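You operate a simulated robot arm through the tools that you are given. There is no shell and no other tool.

You are at the controls of a simulated robot arm. One attempt, no reset.

## Task
Key the glued vee dop in the key block and glue the bar preform in its groove.
Fine: key mark to the black line, then the white screw tight; press the bar down, centred along the groove, till it holds.

Only the result counts: the job must be done as asked and must still hold three seconds after the hand-in. Knocking over, shifting, dropping, spilling or breaking anything else fails it.

## Robot
A 6-joint arm with a three-finger gripper, fixed in place. Base frame: the origin is on the floor under the middle of its stand, x ahead of it, y to its left, z up. Units: mm, rad, N and s.
It reaches about 1213 mm from its shoulder. Its first joint turns from -2.897 to 2.897 rad. Payload 4.89 kg.
Tool frame: the origin (TCP) lies between the finger pads and is the grasp point; the fingertips stand 30 mm ahead of it; z points along the fingers, y is the line along which they close. The gripper opens to 164 mm; its body begins 125 mm behind the TCP.
Orientation is told as [roll, pitch, yaw] about the base's x, y, z axes, in that order, counted from this pose: with the fingers straight down and closing along the base's y, the tool's x points along the base's -x, its y along +y and its z along -z.

## Interface
- The arm moves only by the tool send_rows. Its argument "deltas" is a list of rows, each a list of 6 numbers: the shift along the base's x, y, z in mm, then the turn, a rotation vector about the base's x, y, z in rad. In form: [[dx, dy, dz, wx, wy, wz], ...]. A call has 1 to 20 rows; each row is the pose to reach, as a shift and turn from the pose commanded when the call began. "hand" is the gripper command, from -1 (fully open) to 1 (shut), values between in proportion, set as the call begins (left out, the last holds). Rows are played at 5 a second. More than 50 mm and 0.15 rad between two rows, or a gripper value outside its range, and nothing of the call is played. Where a pose cannot be reached the arm comes as near as it can. A force on the tool above 40 N (or 10 N above the force at the start of the call, whichever is more), or a blocked arm, ends the call early, and 0.2 s more pass. Each finger travels about 108 mm/s and halts on what it meets, pressing with about 23 N; the grip force reading is that of the motor and also rises with nothing between the fingers. The clock runs only during rows and for 0.2 s after the last one: add rows that repeat a pose to give the fingers time. The reply holds the time, the measured pose of the TCP, the force on the tool along the base axes, the opening and the grip force, in the units named above and with some noise, with the torque about the TCP (base axes, N m) and any sound that the robot's microphone picked up.
- Cameras (640 x 400 px; columns grow to the right, rows downward): "scene" is fixed at [51.7, -501.6, 1394.7]; the picture's right is [0.89, -0.45, 0.00], its down [-0.15, -0.31, -0.94] and it looks along [0.42, 0.84, -0.34] (base axes); focal length 309 px, centre (320, 200). "wrist" rides on the gripper at [76, -2, -152] in the tool frame; the picture's right is [0.02, 1.00, 0.00], its down [-0.88, 0.02, -0.47] and it looks along [-0.47, 0.01, 0.88] (tool axes); focal length 247 px, centre (320, 200). There is no depth. A picture from a camera that has moved, and an enlarged one, comes with that camera's place and axes in the base frame and with its lens.
- snapshot(camera): a new picture of that camera. The clock stands still meanwhile.
- raise_lower(by): moves the trunk up (or, below 0, down) by that many mm; the arm rides with it, the base frame stays. It gives what a move gives, with no picture.
- close_up(camera, box): a new picture of the part [left, top, right, bottom] of that camera's present view, enlarged. The clock stands still meanwhile.
- close_job(): hands the job in; it is judged then, once.

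Places have to be worked out from the pictures, the camera data and where the tool is seen. Open the gripper and draw the arm clear of the work before you hand the job in, unless the task says otherwise.

The tools are called after "Request:" as a command line: name --pt "numbers of a row" for each row, then --argument value for the rest, lists and objects as JSON in quotes. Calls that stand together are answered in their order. send_rows: Moves the arm, as the interface text tells. Its arguments: {"type":"object","properties":{"deltas":{"type":"array"},"hand":{"type":"number"}},"required":["deltas"]} The other tools are called the same way: raise_lower (by) moves the trunk up or down; snapshot (camera) takes a picture; close_up (camera, box) takes an enlarged picture of a part of a camera's view; close_job () hands the job in.

At the start:

```text
t: 0.0
tcp_pos: [273.2, 455.0, 1183.3]
tool_rot: [0.0, -0.001, -0.001]
contact_force: [0.1, 0.1, -0.1]
ft_torque: [0.02, 0.01, 0.0]
gripper_width: 164.1
gripper_force: 0.0
trunk travel left (down, up): [-175.0, 215.0]
```

scene: 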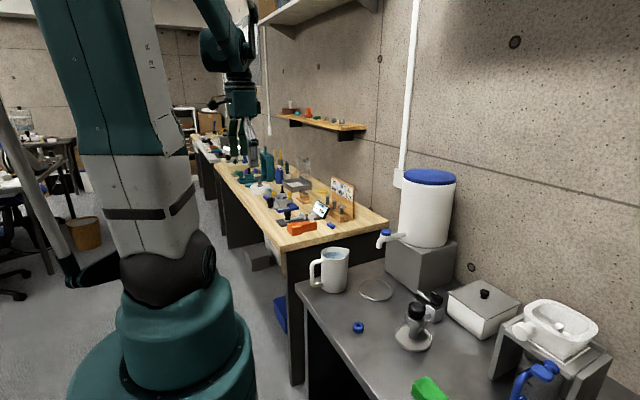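
wrist: 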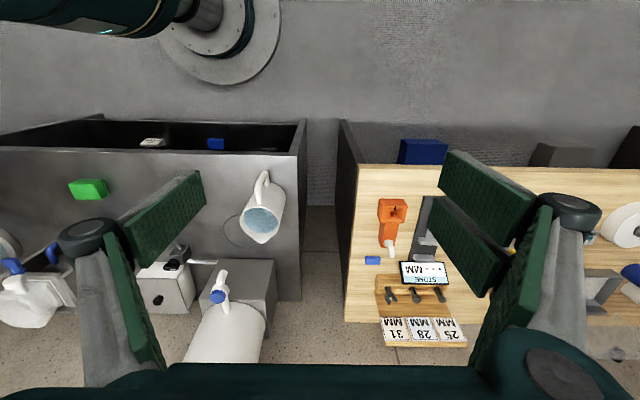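

I start by looking closer at the bench from both cameras to find the dop, key block, bar preform and the white screw.

Request:
close_up --camera "scene" --box '[200, 110, 400, 240]'

Request:
close_up --camera "wrist" --box '[330, 140, 640, 370]'

```text
3.08 times, centred on (300, 175) of scene
camera zoom: at [51.7, -501.6, 1394.7], right [0.89, -0.45, 0.0], down [-0.15, -0.31, -0.94], along [0.42, 0.84, -0.34], focal length 952 px, centre (382, 277)
```

zoom: 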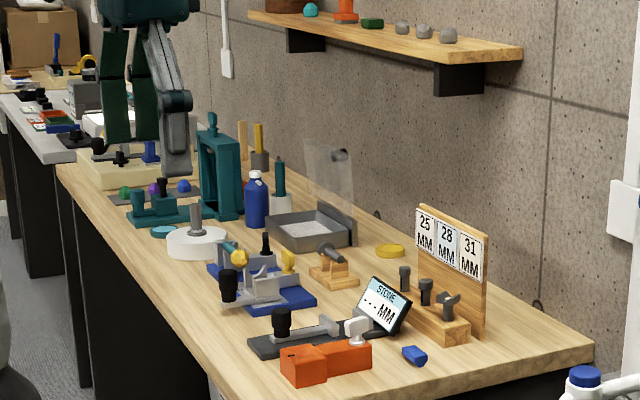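

```text
1.74 times, centred on (485, 255) of wrist
camera zoom: at [196.3, 452.2, 1334.6], right [-0.02, 1.0, 0.0], down [0.88, 0.02, 0.47], along [0.47, 0.01, -0.88], focal length 430 px, centre (33, 104)
```

zoom: 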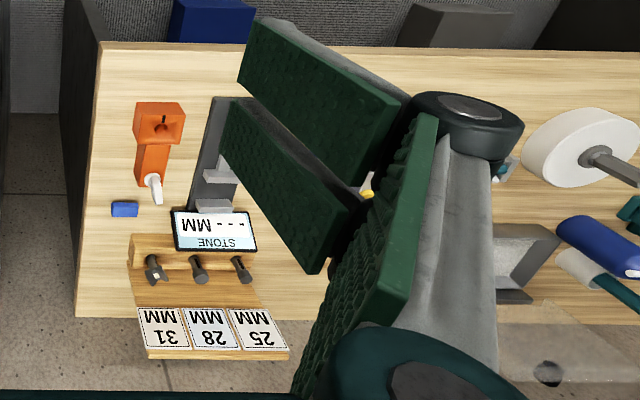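

The orange key block with its white screw sits at roughly (530, 640, 812), with the blue bar beside it and the dop rack behind. I move the wrist camera closer over that corner for a better look.

Request:
send_rows --pt "18 34 -12 0 0 0" --pt "36 67 -24 0 0 0" --pt "54 101 -36 0 0 0" --pt "73 134 -47 0 0 0" --pt "91 168 -59 0 0 0" --pt "109 201 -71 0 0 0" --pt "127 235 -83 0 0 0" --pt "127 235 -83 0 0 0"

Request:
snapshot --camera "wrist"

```text
t: 1.8
tcp_pos: [398.2, 691.4, 1097.0]
tool_rot: [0.0, 0.0, 0.002]
contact_force: [0.8, -0.1, -1.4]
ft_torque: [-0.09, 0.05, 0.01]
gripper_width: 163.8
gripper_force: 0.0
trunk travel left (down, up): [-175.0, 215.0]
```

```text
taken
camera wrist: at [321.3, 689.3, 1248.2], right [-0.02, 1.0, 0.0], down [0.88, 0.02, 0.47], along [0.47, 0.01, -0.88], focal length 247 px, centre (320, 200)
```

wrist: 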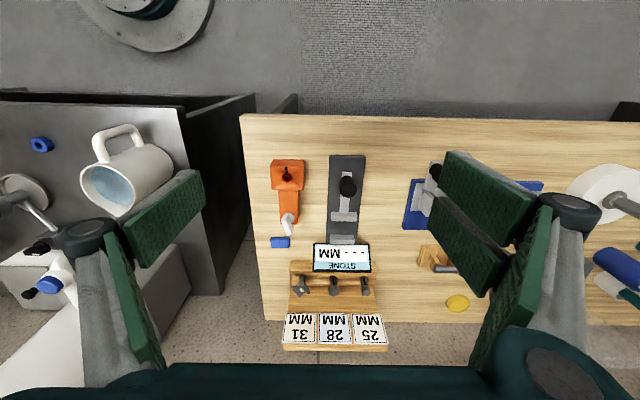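

Request:
close_up --camera "wrist" --box '[240, 140, 400, 240]'

Request:
close_up --camera "wrist" --box '[260, 230, 420, 350]'

Request:
close_up --camera "wrist" --box '[390, 150, 550, 320]'

Request:
close_up --camera "scene" --box '[270, 165, 370, 240]'

Request:
close_up --camera "scene" --box '[220, 145, 320, 220]'

```text
4.00 times, centred on (320, 190) of wrist
camera zoom: at [321.3, 689.3, 1248.2], right [-0.02, 1.0, 0.0], down [0.88, 0.02, 0.47], along [0.47, 0.01, -0.88], focal length 988 px, centre (320, 240)
```

zoom: 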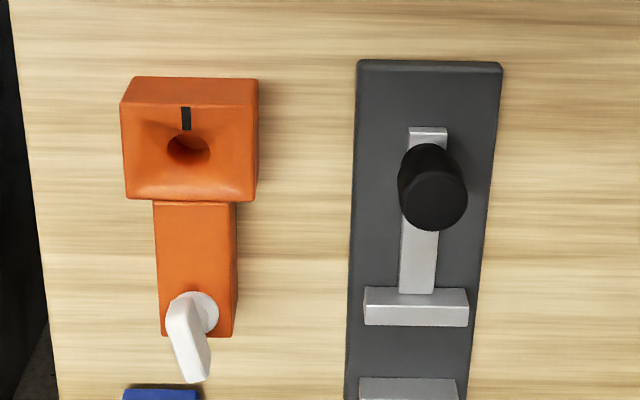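

```text
3.33 times, centred on (340, 290) of wrist
camera zoom: at [321.3, 689.3, 1248.2], right [-0.02, 1.0, 0.0], down [0.88, 0.02, 0.47], along [0.47, 0.01, -0.88], focal length 823 px, centre (253, -100)
```

zoom: 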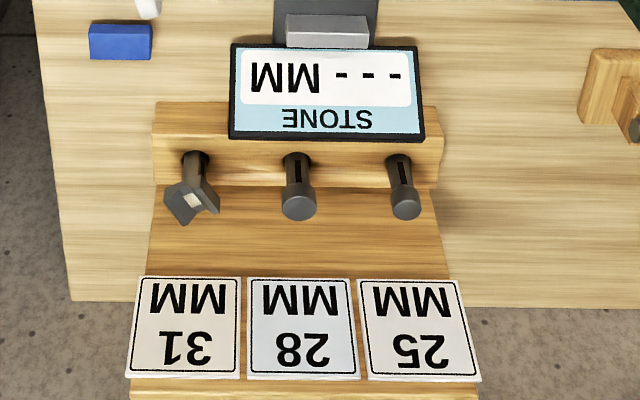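

```text
2.35 times, centred on (470, 235) of wrist
camera zoom: at [321.3, 689.3, 1248.2], right [-0.02, 1.0, 0.0], down [0.88, 0.02, 0.47], along [0.47, 0.01, -0.88], focal length 581 px, centre (-33, 118)
```

zoom: 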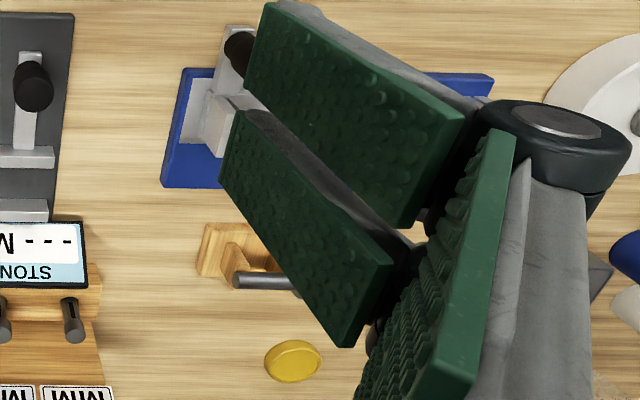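

```text
5.33 times, centred on (320, 202) of scene
camera zoom: at [51.7, -501.6, 1394.7], right [0.89, -0.45, 0.0], down [-0.15, -0.31, -0.94], along [0.42, 0.84, -0.34], focal length 1650 px, centre (320, 187)
```

zoom: 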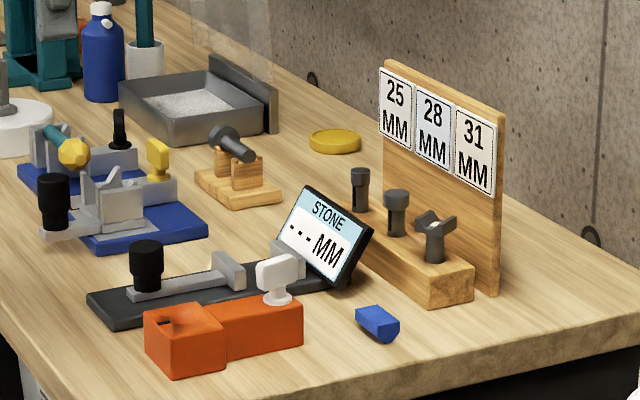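

```text
5.33 times, centred on (270, 182) of scene
camera zoom: at [51.7, -501.6, 1394.7], right [0.89, -0.45, 0.0], down [-0.15, -0.31, -0.94], along [0.42, 0.84, -0.34], focal length 1650 px, centre (587, 293)
```

zoom: 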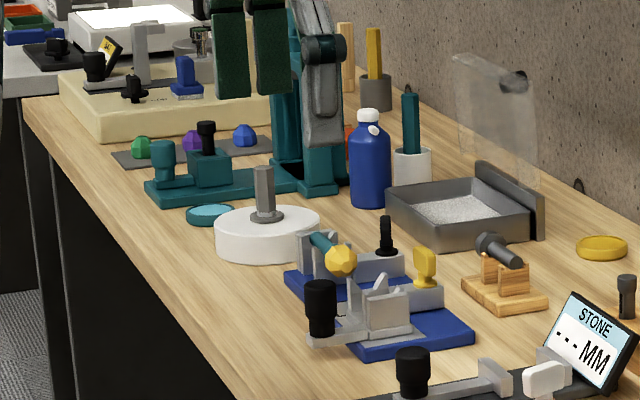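

The vee dop looks to be the left one in the rack (under "31 MM") with a pale glue patch; the blue prism near the block is the bar preform. I zoom tightly to see marks, groove direction and screw shape.

Request:
close_up --camera "wrist" --box '[290, 260, 330, 300]'

Request:
close_up --camera "scene" --box '[325, 195, 355, 220]'

Request:
close_up --camera "wrist" --box '[260, 200, 310, 255]'

Request:
close_up --camera "scene" --box '[285, 205, 345, 240]'

```text
10.00 times, centred on (310, 280) of wrist
camera zoom: at [321.3, 689.3, 1248.2], right [-0.02, 1.0, 0.0], down [0.88, 0.02, 0.47], along [0.47, 0.01, -0.88], focal length 2470 px, centre (420, -600)
```

zoom: 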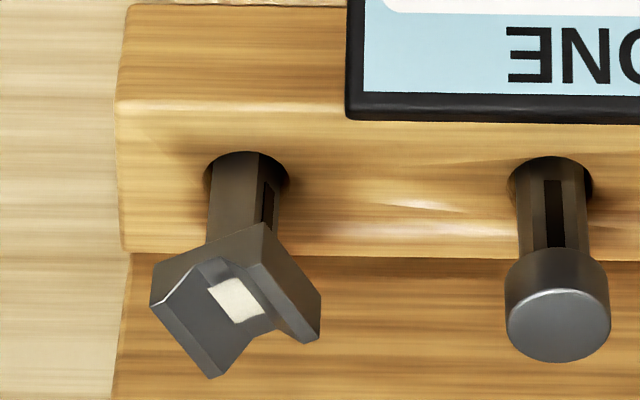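

```text
16.00 times, centred on (340, 208) of scene
camera zoom: at [51.7, -501.6, 1394.7], right [0.89, -0.45, 0.0], down [-0.15, -0.31, -0.94], along [0.42, 0.84, -0.34], focal length 4951 px, centre (0, 80)
```

zoom: 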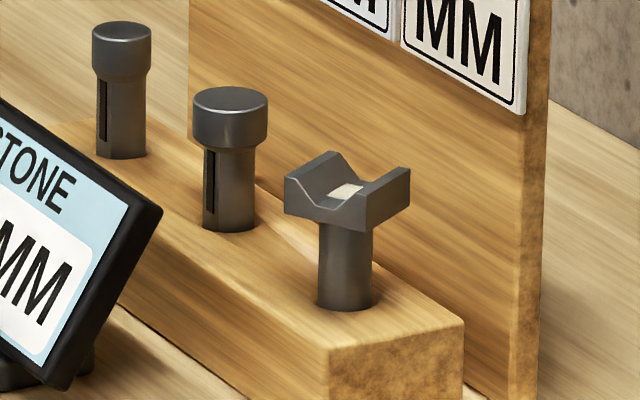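

```text
7.27 times, centred on (285, 228) of wrist
camera zoom: at [321.3, 689.3, 1248.2], right [-0.02, 1.0, 0.0], down [0.88, 0.02, 0.47], along [0.47, 0.01, -0.88], focal length 1796 px, centre (574, 0)
```

zoom: 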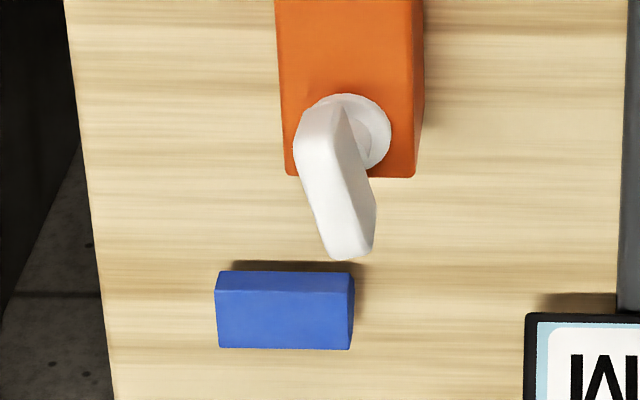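

```text
10.67 times, centred on (315, 222) of scene
camera zoom: at [51.7, -501.6, 1394.7], right [0.89, -0.45, 0.0], down [-0.15, -0.31, -0.94], along [0.42, 0.84, -0.34], focal length 3301 px, centre (373, -40)
```

zoom: 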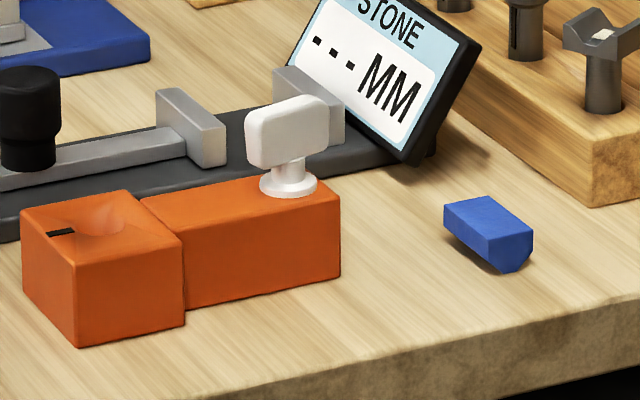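

Triangulating both cameras: table ≈ z 803, block top ≈ 842, hole ≈ (496, 635), screw axis ≈ (582, 635), bar ≈ (660, 610), vee dop ≈ (738, 656). I zoom in further on the bar, the screw and the gripper's fingers.

Request:
close_up --camera "scene" --box '[322, 216, 342, 233]'

Request:
close_up --camera "wrist" --box '[265, 200, 305, 252]'

Request:
close_up --camera "scene" --box '[210, 70, 290, 170]'

Request:
close_up --camera "scene" --box '[330, 198, 350, 214]'

```text
16.00 times, centred on (332, 224) of scene
camera zoom: at [51.7, -501.6, 1394.7], right [0.89, -0.45, 0.0], down [-0.15, -0.31, -0.94], along [0.42, 0.84, -0.34], focal length 4951 px, centre (128, -192)
```

zoom: 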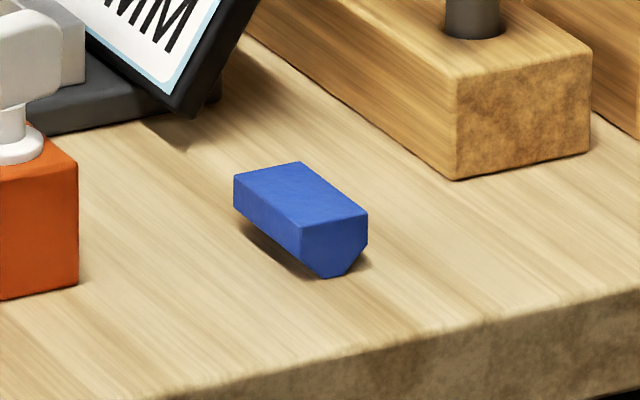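

```text
7.69 times, centred on (285, 226) of wrist
camera zoom: at [321.3, 689.3, 1248.2], right [-0.02, 1.0, 0.0], down [0.88, 0.02, 0.47], along [0.47, 0.01, -0.88], focal length 1900 px, centre (589, 0)
```

zoom: 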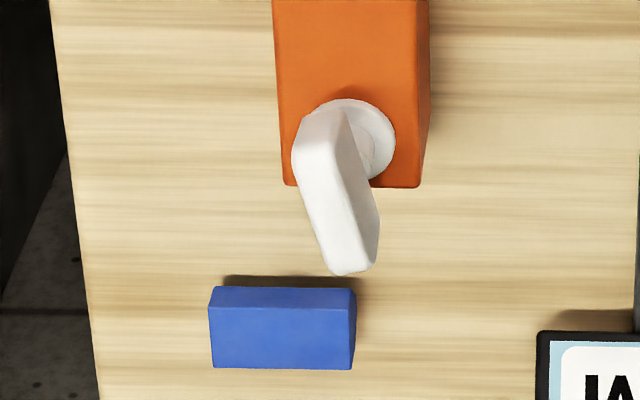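

```text
4.00 times, centred on (250, 120) of scene
camera zoom: at [51.7, -501.6, 1394.7], right [0.89, -0.45, 0.0], down [-0.15, -0.31, -0.94], along [0.42, 0.84, -0.34], focal length 1238 px, centre (600, 520)
```

zoom: 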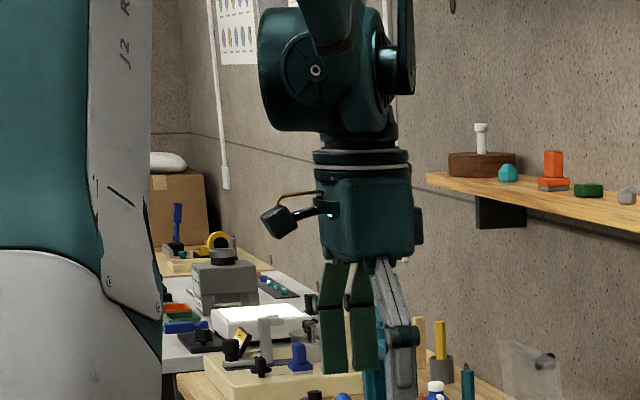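

```text
16.00 times, centred on (340, 206) of scene
camera zoom: at [51.7, -501.6, 1394.7], right [0.89, -0.45, 0.0], down [-0.15, -0.31, -0.94], along [0.42, 0.84, -0.34], focal length 4951 px, centre (0, 104)
```

zoom: 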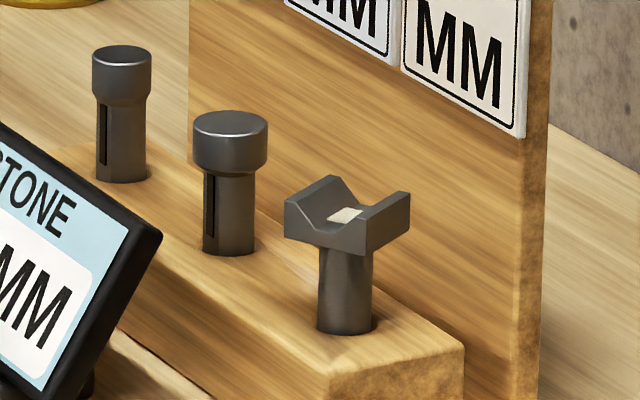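

The bar stands upright on its narrow flat with its axis along y, and the screw wing is vertical. The rack's sign board sits only ~23 mm behind the vee dop, so I need the exact finger dimensions before planning the grasp.

Request:
close_up --camera "wrist" --box '[410, 130, 640, 390]'

Request:
close_up --camera "wrist" --box '[30, 150, 230, 390]'

Request:
close_up --camera "scene" --box '[270, 130, 330, 170]'

Request:
close_up --camera "scene" --box '[280, 125, 325, 165]'

```text
1.54 times, centred on (525, 260) of wrist
camera zoom: at [321.3, 689.3, 1248.2], right [-0.02, 1.0, 0.0], down [0.88, 0.02, 0.47], along [0.47, 0.01, -0.88], focal length 380 px, centre (5, 108)
```

zoom: 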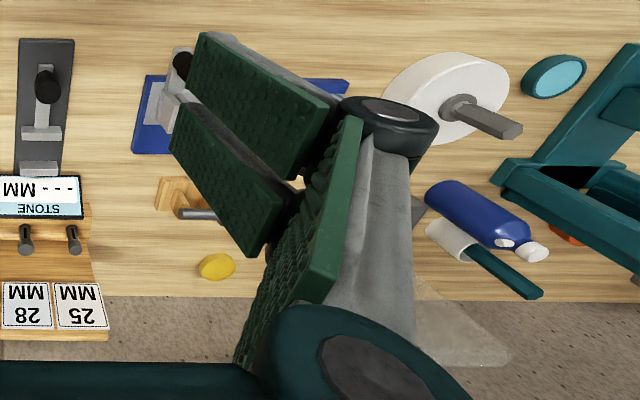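

```text
1.67 times, centred on (130, 270) of wrist
camera zoom: at [321.3, 689.3, 1248.2], right [-0.02, 1.0, 0.0], down [0.88, 0.02, 0.47], along [0.47, 0.01, -0.88], focal length 412 px, centre (637, 83)
```

zoom: 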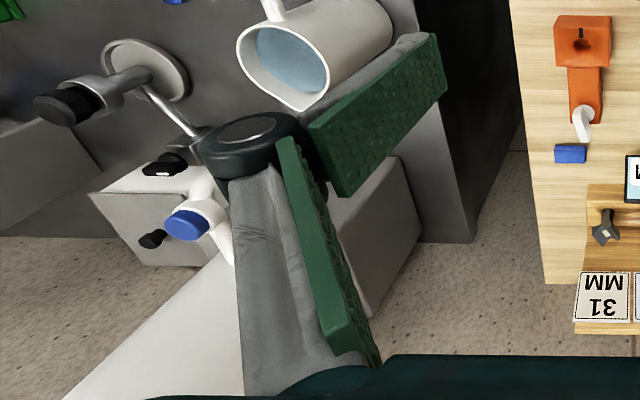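

```text
10.00 times, centred on (300, 150) of scene
camera zoom: at [51.7, -501.6, 1394.7], right [0.89, -0.45, 0.0], down [-0.15, -0.31, -0.94], along [0.42, 0.84, -0.34], focal length 3094 px, centre (520, 700)
```

zoom: 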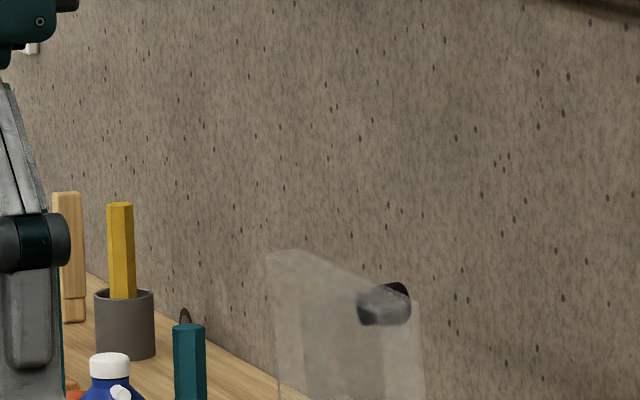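

```text
10.00 times, centred on (302, 145) of scene
camera zoom: at [51.7, -501.6, 1394.7], right [0.89, -0.45, 0.0], down [-0.15, -0.31, -0.94], along [0.42, 0.84, -0.34], focal length 3094 px, centre (495, 750)
```

zoom: 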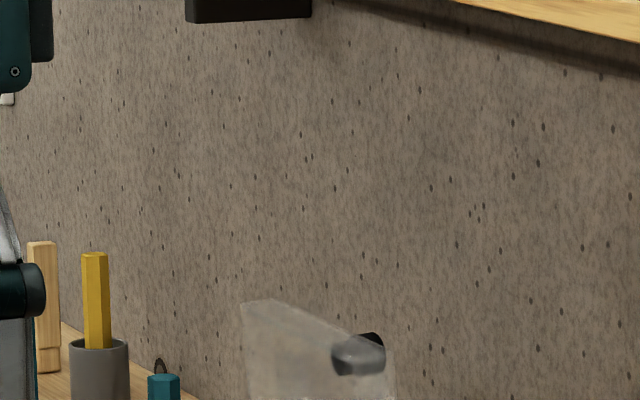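

Fingers are about 25 mm wide (pair spans ±30 mm in tool x, thumb ±12 mm), about 15 mm thick. I move the wrist camera near the rack, well above the sign board, to measure the vee dop's exact angle and the board clearance.

Request:
send_rows --pt "40 -6 0 0 0 0" --pt "80 -12 0 0 0 0" --pt "120 -17 -5 0 0 0" --pt "160 -23 -20 0 0 0" --pt "195 -29 -40 0 0 0" --pt "230 -34 -65 0 0 0" --pt "262 -40 -90 0 0 0" --pt "282 -40 -107 0 0 0" --pt "282 -40 -107 0 0 0"

Request:
snapshot --camera "wrist"

```text
t: 3.8
tcp_pos: [682.1, 647.4, 994.0]
tool_rot: [0.0, 0.0, 0.002]
contact_force: [0.5, -0.2, -0.7]
ft_torque: [-0.06, 0.08, -0.03]
gripper_width: 163.8
gripper_force: 0.0
trunk travel left (down, up): [-175.0, 215.0]
```

```text
taken
camera wrist: at [605.8, 644.5, 1145.0], right [-0.02, 1.0, 0.0], down [0.88, 0.02, 0.47], along [0.47, 0.01, -0.88], focal length 247 px, centre (320, 200)
```

wrist: 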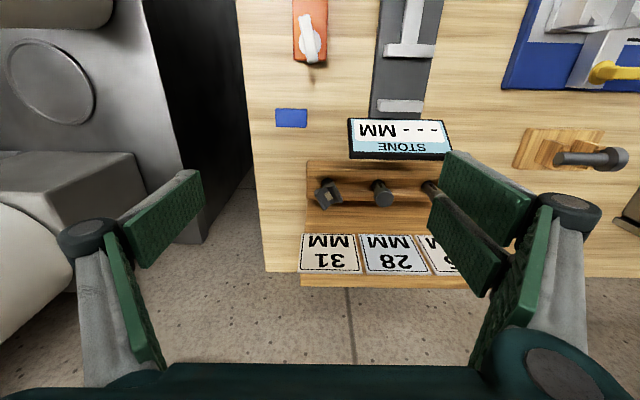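

Request:
close_up --camera "wrist" --box '[295, 150, 375, 220]'

Request:
close_up --camera "wrist" --box '[310, 165, 350, 215]'

Request:
close_up --camera "wrist" --box '[290, 100, 450, 290]'

```text
5.71 times, centred on (335, 185) of wrist
camera zoom: at [605.8, 644.5, 1145.0], right [-0.02, 1.0, 0.0], down [0.88, 0.02, 0.47], along [0.47, 0.01, -0.88], focal length 1411 px, centre (234, 286)
```

zoom: 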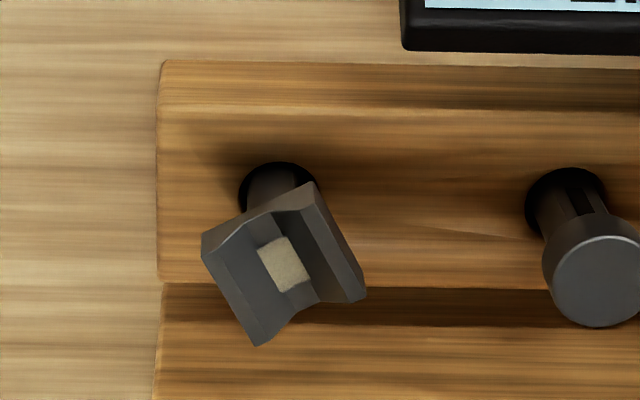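

```text
8.00 times, centred on (330, 190) of wrist
camera zoom: at [605.8, 644.5, 1145.0], right [-0.02, 1.0, 0.0], down [0.88, 0.02, 0.47], along [0.47, 0.01, -0.88], focal length 1976 px, centre (240, 280)
```

zoom: 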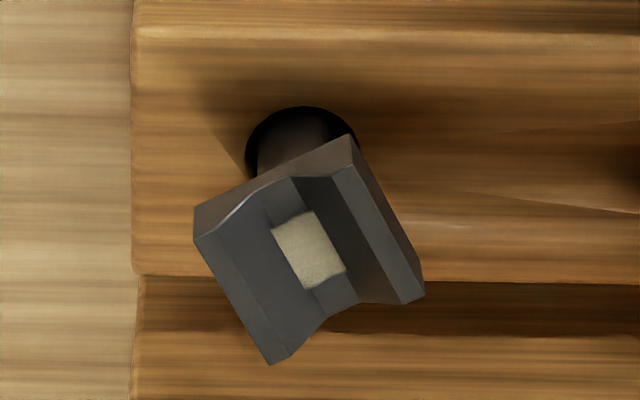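

```text
2.11 times, centred on (370, 195) of wrist
camera zoom: at [605.8, 644.5, 1145.0], right [-0.02, 1.0, 0.0], down [0.88, 0.02, 0.47], along [0.47, 0.01, -0.88], focal length 520 px, centre (215, 210)
```

zoom: 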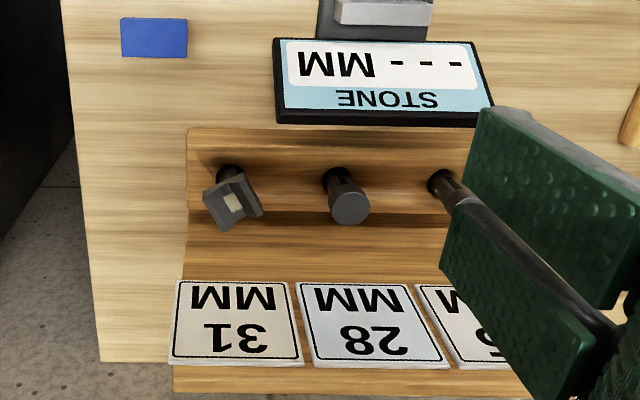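

From this view the head's groove lies at ~28° from base x, head centre ≈ (742.5, 658), and the board face is at x ≈ 785. I zoom the scene camera tighter to read the head's height and look for the key mark.

Request:
close_up --camera "scene" --box '[335, 200, 347, 215]'

Request:
close_up --camera "wrist" --box '[312, 170, 342, 200]'

```text
16.00 times, centred on (341, 208) of scene
camera zoom: at [51.7, -501.6, 1394.7], right [0.89, -0.45, 0.0], down [-0.15, -0.31, -0.94], along [0.42, 0.84, -0.34], focal length 4951 px, centre (-16, 80)
```

zoom: 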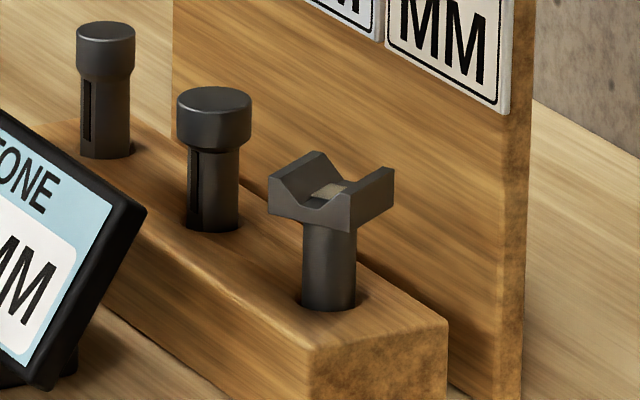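

```text
13.33 times, centred on (327, 185) of wrist
camera zoom: at [605.8, 644.5, 1145.0], right [-0.02, 1.0, 0.0], down [0.88, 0.02, 0.47], along [0.47, 0.01, -0.88], focal length 3293 px, centre (227, 400)
```

zoom: 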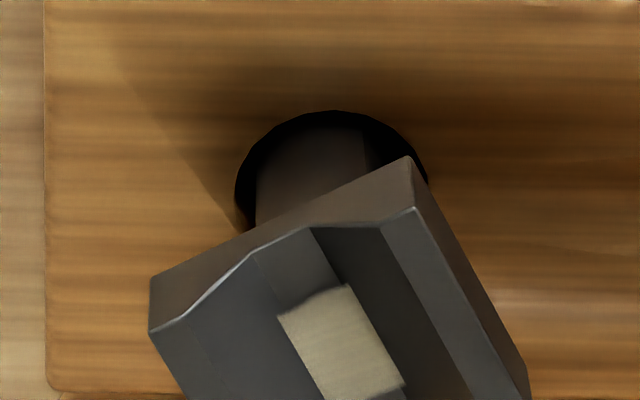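

Head top ≈ z 877, bottom ≈ 866, rack top ≈ 838, dop axis ≈ (744.5, 658). I rise above the board, narrow the fingers to about 42 mm, yaw the tool +28° to match the groove and look again.

Request:
send_rows --pt "0 0 30 0 0 0" --pt "15 2 40 0 0 0.12" --pt "30 4 40 0 0 0.24" --pt "45 6 40 0 0 0.36" --pt "58 6 40 0 0 0.49" --pt "58 6 40 0 0 0.49" --pt "58 6 40 0 0 0.49" --hand 0.488

Request:
snapshot --camera "wrist"

Request:
close_up --camera "scene" --box '[300, 120, 380, 220]'

```text
t: 5.4
tcp_pos: [739.2, 655.4, 1033.6]
tool_rot: [0.001, -0.001, 0.491]
contact_force: [-0.4, 0.5, 0.2]
ft_torque: [0.0, -0.01, 0.05]
gripper_width: 42.1
gripper_force: 0.1
trunk travel left (down, up): [-175.0, 215.0]
```

```text
taken
camera wrist: at [673.3, 616.0, 1184.1], right [-0.49, 0.87, 0.0], down [0.77, 0.43, 0.47], along [0.41, 0.23, -0.88], focal length 247 px, centre (320, 200)
```

wrist: 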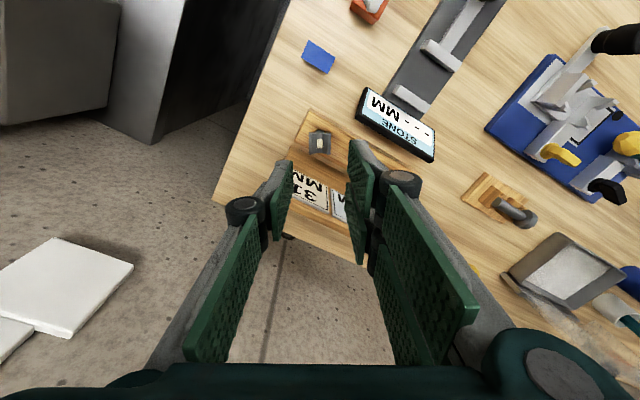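

```text
4.00 times, centred on (340, 170) of scene
camera zoom: at [51.7, -501.6, 1394.7], right [0.89, -0.45, 0.0], down [-0.15, -0.31, -0.94], along [0.42, 0.84, -0.34], focal length 1238 px, centre (240, 320)
```

zoom: 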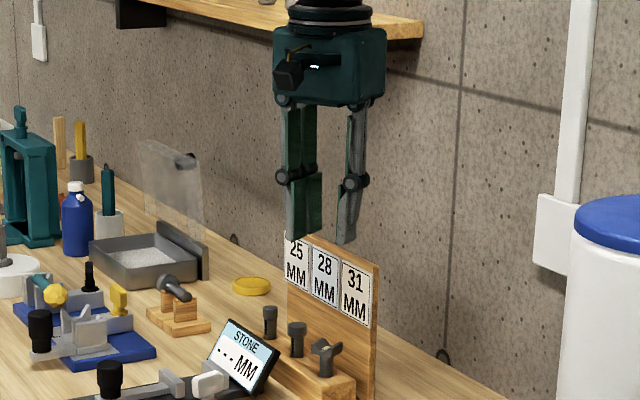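

Tips are 29 mm ahead of the TCP as told, and the head appears centred between the fingers. I check alignment in a close-up before descending.

Request:
close_up --camera "wrist" --box '[270, 110, 370, 190]'

Request:
close_up --camera "wrist" --box '[305, 125, 335, 160]'

Request:
close_up --camera "scene" --box '[315, 160, 355, 225]'

```text
5.00 times, centred on (320, 150) of wrist
camera zoom: at [673.3, 616.0, 1184.1], right [-0.49, 0.87, 0.0], down [0.77, 0.43, 0.47], along [0.41, 0.23, -0.88], focal length 1235 px, centre (320, 450)
```

zoom: 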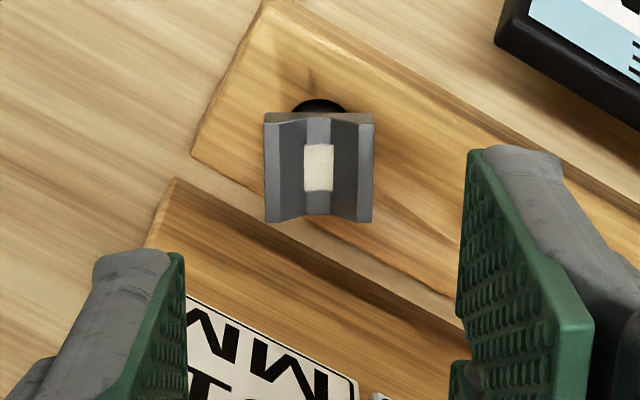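

```text
11.43 times, centred on (320, 142) of wrist
camera zoom: at [673.3, 616.0, 1184.1], right [-0.49, 0.87, 0.0], down [0.77, 0.43, 0.47], along [0.41, 0.23, -0.88], focal length 2823 px, centre (320, 857)
```

zoom: 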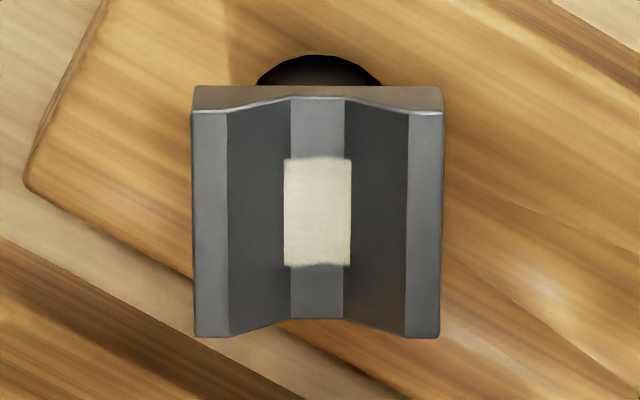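

```text
6.15 times, centred on (335, 192) of scene
camera zoom: at [51.7, -501.6, 1394.7], right [0.89, -0.45, 0.0], down [-0.15, -0.31, -0.94], along [0.42, 0.84, -0.34], focal length 1904 px, centre (228, 246)
```

zoom: 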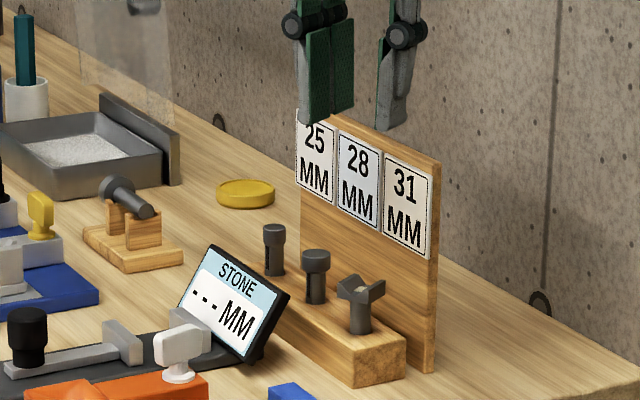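

The yaw matches the groove essentially exactly and lateral centring is good; the head centre is about 8 mm ahead of the TCP. I move 6 mm forward, narrow to about 35 mm and descend to just above the head to re-check clearances.

Request:
send_rows --pt "3 1.5 0 0 0 0" --pt "5.3 2.9 -20 0 0 0" --pt "5.3 2.9 -45 0 0 0" --pt "5.3 2.9 -70 0 0 0" --pt "5.3 2.9 -95 0 0 0" --pt "5.3 2.9 -112 0 0 0" --pt "5.3 2.9 -112 0 0 0" --hand 0.573

Request:
snapshot --camera "wrist"

Request:
close_up --camera "wrist" --box '[270, 130, 370, 210]'

Request:
close_up --camera "scene" --box '[315, 160, 365, 225]'

```text
t: 7.0
tcp_pos: [747.7, 661.3, 920.2]
tool_rot: [0.0, 0.0, 0.49]
contact_force: [0.8, 0.3, -0.5]
ft_torque: [-0.04, 0.02, -0.03]
gripper_width: 35.3
gripper_force: 0.1
trunk travel left (down, up): [-175.0, 215.0]
```

```text
taken
camera wrist: at [679.4, 621.9, 1070.6], right [-0.49, 0.87, 0.0], down [0.77, 0.43, 0.47], along [0.41, 0.23, -0.88], focal length 247 px, centre (320, 200)
```

wrist: 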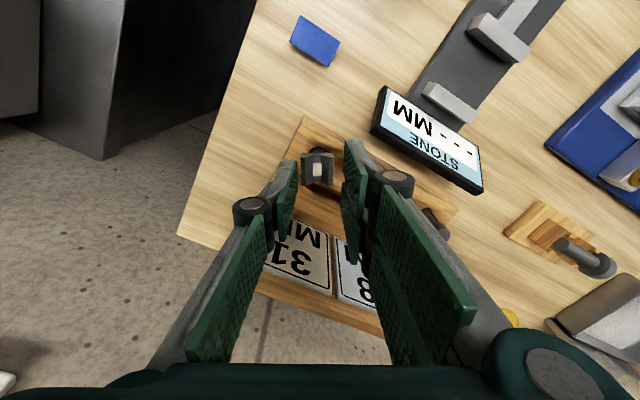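

```text
5.00 times, centred on (320, 170) of wrist
camera zoom: at [679.4, 621.9, 1070.6], right [-0.49, 0.87, 0.0], down [0.77, 0.43, 0.47], along [0.41, 0.23, -0.88], focal length 1235 px, centre (320, 350)
```

zoom: 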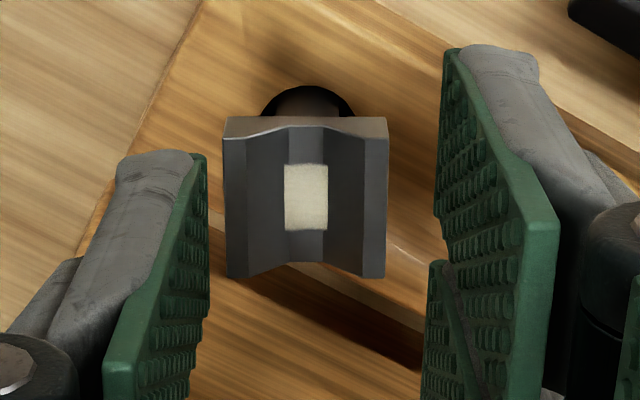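

```text
6.15 times, centred on (340, 192) of scene
camera zoom: at [51.7, -501.6, 1394.7], right [0.89, -0.45, 0.0], down [-0.15, -0.31, -0.94], along [0.42, 0.84, -0.34], focal length 1904 px, centre (197, 246)
```

zoom: 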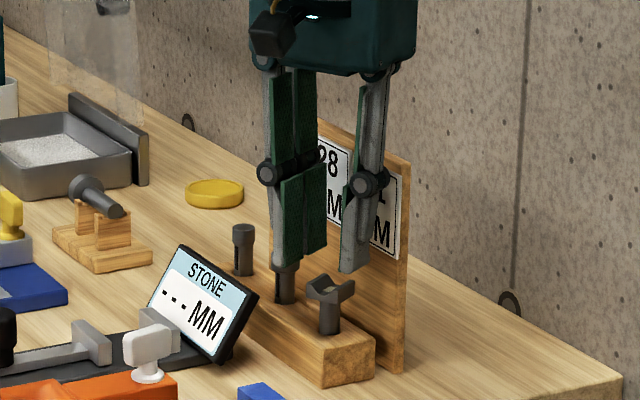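

The head sits ~2.7 mm toward the thumb from centre; clearances to the board (~7 mm) and display are fine. I correct sideways, back off 3 mm, and descend to z ≈ 880 so the tips stay above the rack.

Request:
send_rows --pt "-1.3 -3.8 0 0 0 0" --pt "-1.3 -3.8 0 0 0 0" --pt "-1.3 -3.8 -10 0 0 0" --pt "-1.3 -3.8 -20 0 0 0" --pt "-1.3 -3.8 -30 0 0 0" --pt "-1.3 -3.8 -40 0 0 0" --pt "-1.3 -3.8 -40 0 0 0"

Request:
close_up --camera "wrist" --box '[270, 140, 370, 220]'

Request:
close_up --camera "scene" --box '[325, 180, 365, 225]'

```text
t: 8.6
tcp_pos: [743.0, 655.7, 880.2]
tool_rot: [0.001, 0.0, 0.49]
contact_force: [0.0, 0.5, 0.6]
ft_torque: [-0.02, 0.0, -0.01]
gripper_width: 35.1
gripper_force: 0.1
trunk travel left (down, up): [-175.0, 215.0]
```

```text
5.00 times, centred on (320, 180) of wrist
camera zoom: at [676.6, 616.9, 1031.7], right [-0.49, 0.87, 0.0], down [0.77, 0.43, 0.47], along [0.41, 0.23, -0.88], focal length 1235 px, centre (320, 300)
```

zoom: 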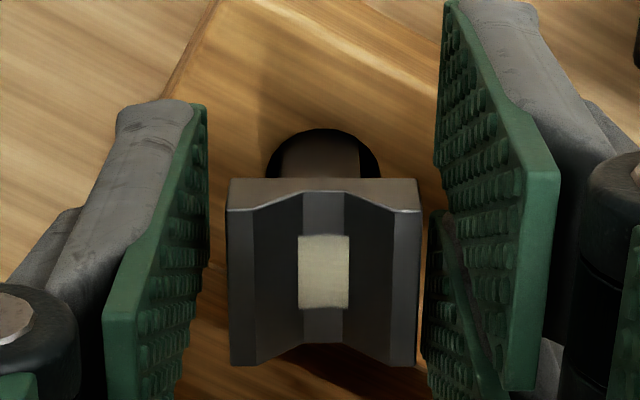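

```text
8.89 times, centred on (345, 202) of scene
camera zoom: at [51.7, -501.6, 1394.7], right [0.89, -0.45, 0.0], down [-0.15, -0.31, -0.94], along [0.42, 0.84, -0.34], focal length 2750 px, centre (98, 178)
```

zoom: 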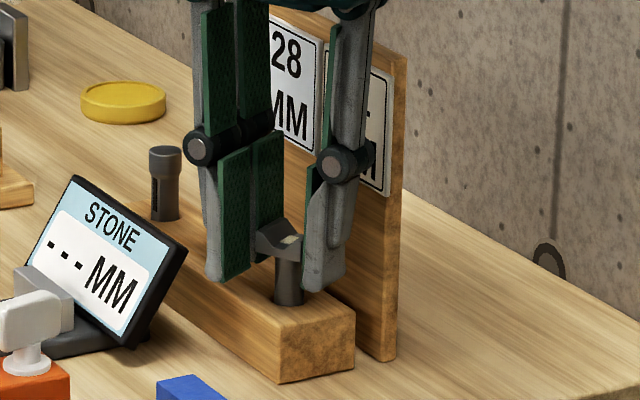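

The head sits neatly between the pads with no contact forces. I close the fingers on it, repeating the pose to give them time.

Request:
send_rows --pt "0 0 0 0 0 0" --pt "0 0 0 0 0 0" --pt "0 0 0 0 0 0" --pt "0 0 0 0 0 0" --hand 1

Request:
close_up --camera "wrist" --box '[270, 140, 370, 220]'

```text
t: 9.6
tcp_pos: [744.5, 656.7, 880.6]
tool_rot: [0.0, 0.001, 0.49]
contact_force: [0.5, -0.2, -0.1]
ft_torque: [-0.01, -0.02, -0.05]
gripper_width: 27.0
gripper_force: 23.0
trunk travel left (down, up): [-175.0, 215.0]
```

```text
5.00 times, centred on (320, 180) of wrist
camera zoom: at [676.6, 616.9, 1031.9], right [-0.49, 0.87, 0.0], down [0.77, 0.43, 0.47], along [0.41, 0.23, -0.88], focal length 1235 px, centre (320, 300)
```

zoom: 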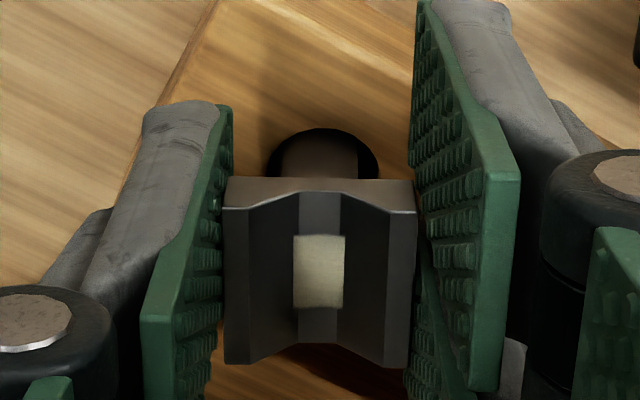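

Gripped at 27 mm with 23 N and the head stayed aligned. I lift straight up slowly out of the rack to above the sign board.

Request:
send_rows --pt "0 0 6 0 0 0" --pt "0 0 14 0 0 0" --pt "0 0 22 0 0 0" --pt "0 0 30 0 0 0" --pt "0 0 40 0 0 0" --pt "0 0 55 0 0 0" --pt "0 0 75 0 0 0" --pt "0 0 95 0 0 0" --pt "0 0 115 0 0 0" --pt "0 0 115 0 0 0"

Request:
close_up --camera "scene" --box '[310, 150, 370, 220]'

```text
t: 11.8
tcp_pos: [746.2, 654.9, 998.9]
tool_rot: [0.0, 0.001, 0.491]
contact_force: [0.0, -0.2, -2.5]
ft_torque: [0.04, -0.02, 0.03]
gripper_width: 27.2
gripper_force: 22.9
trunk travel left (down, up): [-175.0, 215.0]
```

```text
5.71 times, centred on (340, 185) of scene
camera zoom: at [51.7, -501.6, 1394.7], right [0.89, -0.45, 0.0], down [-0.15, -0.31, -0.94], along [0.42, 0.84, -0.34], focal length 1768 px, centre (206, 286)
```

zoom: 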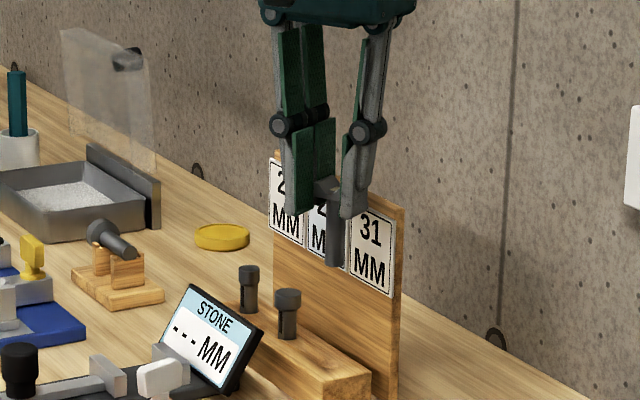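

The dop is out; its stem bottom is ~73 mm below the TCP. I carry it at safe height toward the key block while yawing on to about 90°, then inspect the key mark.

Request:
send_rows --pt "-25 -2 8 0 0 0.12" --pt "-52 -4 12 0 0 0.24" --pt "-80 -6 12 0 0 0.36" --pt "-108 -9 12 0 0 0.48" --pt "-136 -11 12 0 0 0.6" --pt "-164 -13 12 0 0 0.72" --pt "-192 -15 12 0 0 0.84" --pt "-220 -18 12 0 0 0.96" --pt "-248 -20 12 0 0 1.08" --pt "-248 -20 12 0 0 1.08"

Request:
snapshot --camera "wrist"

Request:
close_up --camera "scene" --box '[260, 150, 340, 240]'

```text
t: 14.0
tcp_pos: [496.6, 638.1, 1008.9]
tool_rot: [-0.001, 0.001, 1.57]
contact_force: [-0.7, 0.5, -1.2]
ft_torque: [0.01, 0.01, -0.05]
gripper_width: 27.2
gripper_force: 23.2
trunk travel left (down, up): [-175.0, 215.0]
```

```text
taken
camera wrist: at [497.9, 560.6, 1160.3], right [-1.0, -0.02, 0.0], down [-0.02, 0.88, 0.47], along [-0.01, 0.47, -0.88], focal length 247 px, centre (320, 200)
```

wrist: 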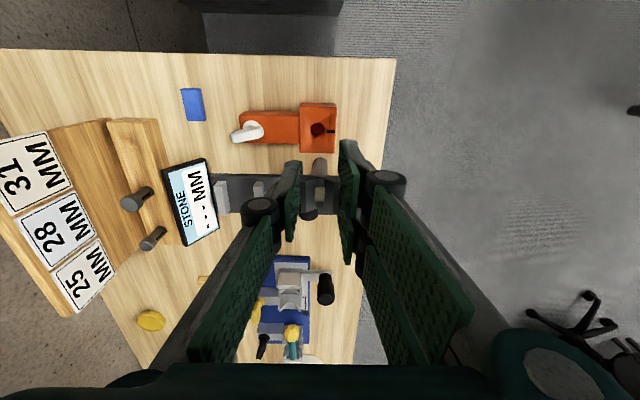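

```text
4.44 times, centred on (300, 195) of scene
camera zoom: at [51.7, -501.6, 1394.7], right [0.89, -0.45, 0.0], down [-0.15, -0.31, -0.94], along [0.42, 0.84, -0.34], focal length 1375 px, centre (409, 222)
```

zoom: 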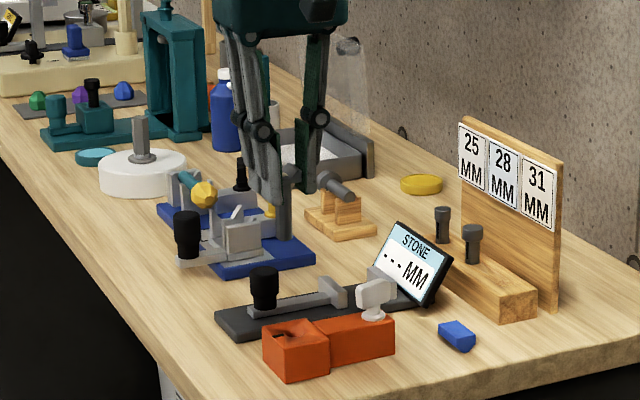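

Yaw 90° is reachable. I zoom on the held dop from both cameras to find the key mark's direction, and on the block.

Request:
close_up --camera "scene" --box '[285, 175, 315, 210]'

Request:
close_up --camera "wrist" --box '[280, 90, 360, 220]'

Request:
close_up --camera "wrist" --box '[225, 95, 345, 155]'

```text
11.43 times, centred on (300, 192) of scene
camera zoom: at [51.7, -501.6, 1394.7], right [0.89, -0.45, 0.0], down [-0.15, -0.31, -0.94], along [0.42, 0.84, -0.34], focal length 3536 px, centre (549, 286)
```

zoom: 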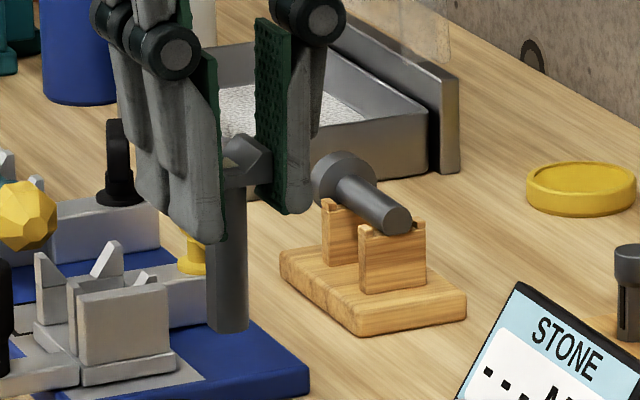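

```text
3.08 times, centred on (320, 155) of wrist
camera zoom: at [497.9, 560.6, 1160.3], right [-1.0, -0.02, 0.0], down [-0.02, 0.88, 0.47], along [-0.01, 0.47, -0.88], focal length 760 px, centre (320, 338)
```

zoom: 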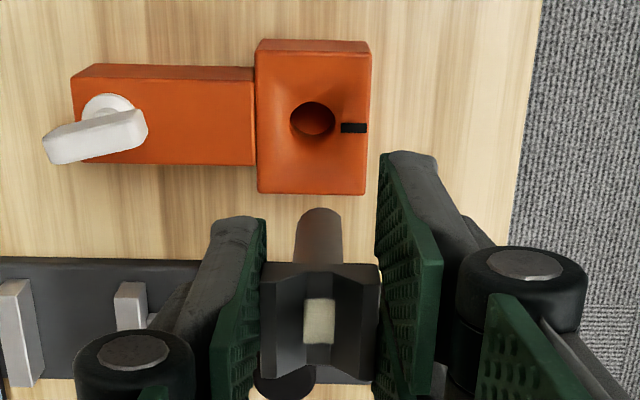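

```text
5.33 times, centred on (285, 125) of wrist
camera zoom: at [497.9, 560.6, 1160.3], right [-1.0, -0.02, 0.0], down [-0.02, 0.88, 0.47], along [-0.01, 0.47, -0.88], focal length 1317 px, centre (507, 600)
```

zoom: 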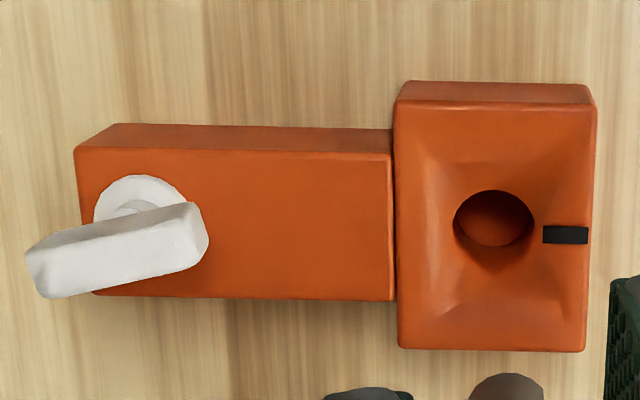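

The hole, its black line (−x side) and funnel are clear, but the key mark is turned away from both cameras here. I yaw a further ~40° in the air to bring the mark around into the scene camera's view.

Request:
send_rows --pt "0 0 0 0 0 0.12" --pt "0 0 0 0 0 0.24" --pt "0 0 0 0 0 0.36" --pt "0 0 0 0 0 0.48" --pt "0 0 0 0 0 0.6" --pt "0 0 0 0 0 0.72" --pt "0 0 0 0 0 0.72"

Request:
close_up --camera "scene" --box '[285, 175, 315, 210]'

Request:
close_up --camera "scene" --box '[290, 185, 310, 205]'

```text
t: 15.6
tcp_pos: [496.1, 634.9, 1008.1]
tool_rot: [0.0, 0.0, 2.29]
contact_force: [0.1, 0.0, -1.4]
ft_torque: [0.02, -0.01, 0.03]
gripper_width: 27.1
gripper_force: 23.4
trunk travel left (down, up): [-175.0, 215.0]
```

```text
11.43 times, centred on (300, 192) of scene
camera zoom: at [51.7, -501.6, 1394.7], right [0.89, -0.45, 0.0], down [-0.15, -0.31, -0.94], along [0.42, 0.84, -0.34], focal length 3536 px, centre (549, 286)
```

zoom: 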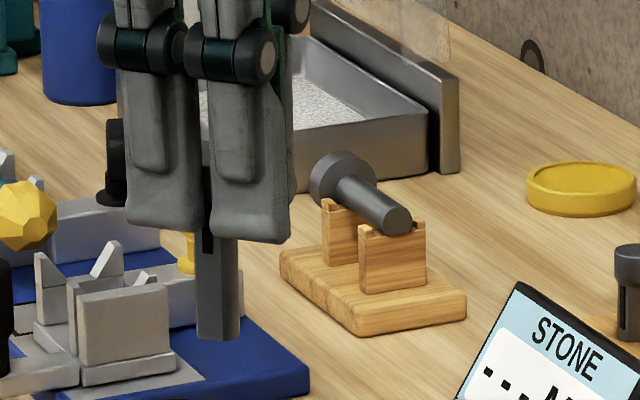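

```text
16.00 times, centred on (300, 195) of scene
camera zoom: at [51.7, -501.6, 1394.7], right [0.89, -0.45, 0.0], down [-0.15, -0.31, -0.94], along [0.42, 0.84, -0.34], focal length 4951 px, centre (640, 280)
```

zoom: 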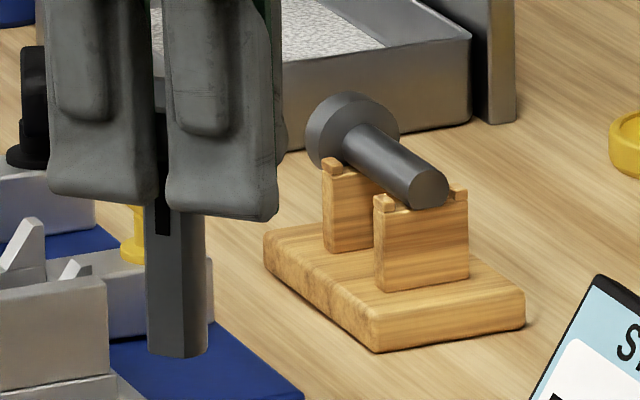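

The mark is now visible at ~221°, i.e. exactly along the tool's +y (perpendicular to the groove), so yaw 90° will bring it to −x where the black line is. I yaw back to exactly 90° and lower until the stem end is just above the hole to align it visually.

Request:
send_rows --pt "0 0 0 0 0 -0.12" --pt "0 0 0 0 0 -0.24" --pt "0 0 0 0 0 -0.36" --pt "0 -2 0 0 0 -0.48" --pt "1 -4 0 0 0 -0.6" --pt "2.4 -7.9 0 0 0 -0.7192" --pt "2.4 -7.9 -25 0 0 -0.7192" --pt "2.4 -7.9 -50 0 0 -0.7192" --pt "2.4 -7.9 -70 0 0 -0.7192" --pt "2.4 -7.9 -70 0 0 -0.7192"

Request:
snapshot --camera "wrist"

Request:
close_up --camera "wrist" --box '[280, 90, 360, 210]'

Request:
close_up --camera "scene" --box '[280, 195, 320, 240]'

```text
t: 17.8
tcp_pos: [497.9, 627.7, 937.8]
tool_rot: [-0.001, 0.0, 1.572]
contact_force: [0.3, 0.4, -1.3]
ft_torque: [0.0, 0.02, 0.02]
gripper_width: 27.5
gripper_force: 23.0
trunk travel left (down, up): [-175.0, 215.0]
```

```text
taken
camera wrist: at [500.2, 550.5, 1088.6], right [-1.0, -0.02, 0.0], down [-0.02, 0.88, 0.47], along [-0.01, 0.47, -0.88], focal length 247 px, centre (320, 200)
```

wrist: 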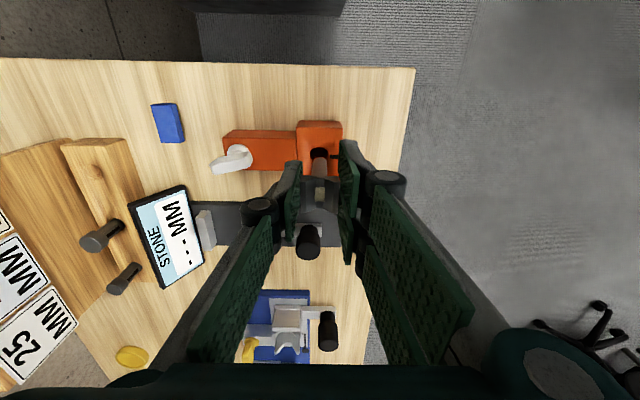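

```text
3.33 times, centred on (320, 150) of wrist
camera zoom: at [500.2, 550.5, 1088.6], right [-1.0, -0.02, 0.0], down [-0.02, 0.88, 0.47], along [-0.01, 0.47, -0.88], focal length 823 px, centre (320, 367)
```

zoom: 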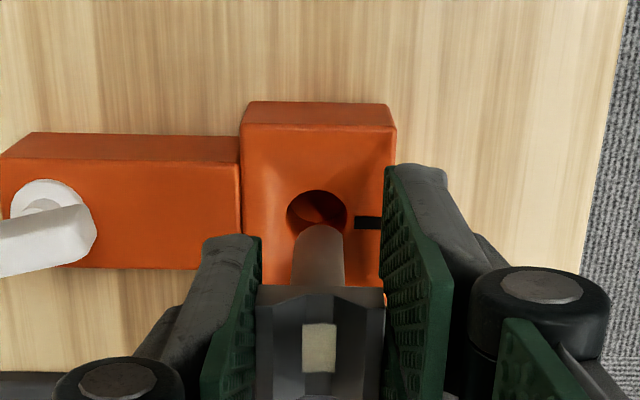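

```text
8.89 times, centred on (300, 218) of scene
camera zoom: at [51.7, -501.6, 1394.7], right [0.89, -0.45, 0.0], down [-0.15, -0.31, -0.94], along [0.42, 0.84, -0.34], focal length 2750 px, centre (498, 44)
```

zoom: 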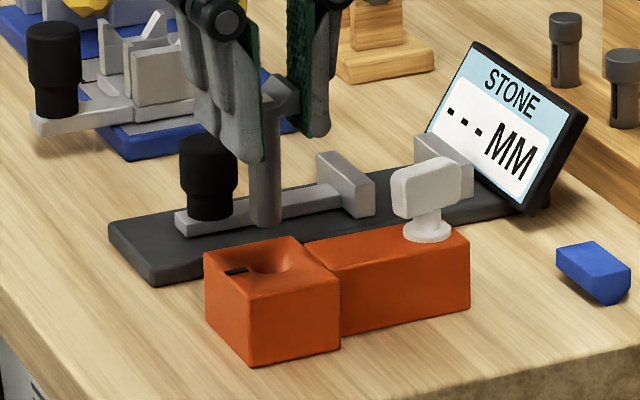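

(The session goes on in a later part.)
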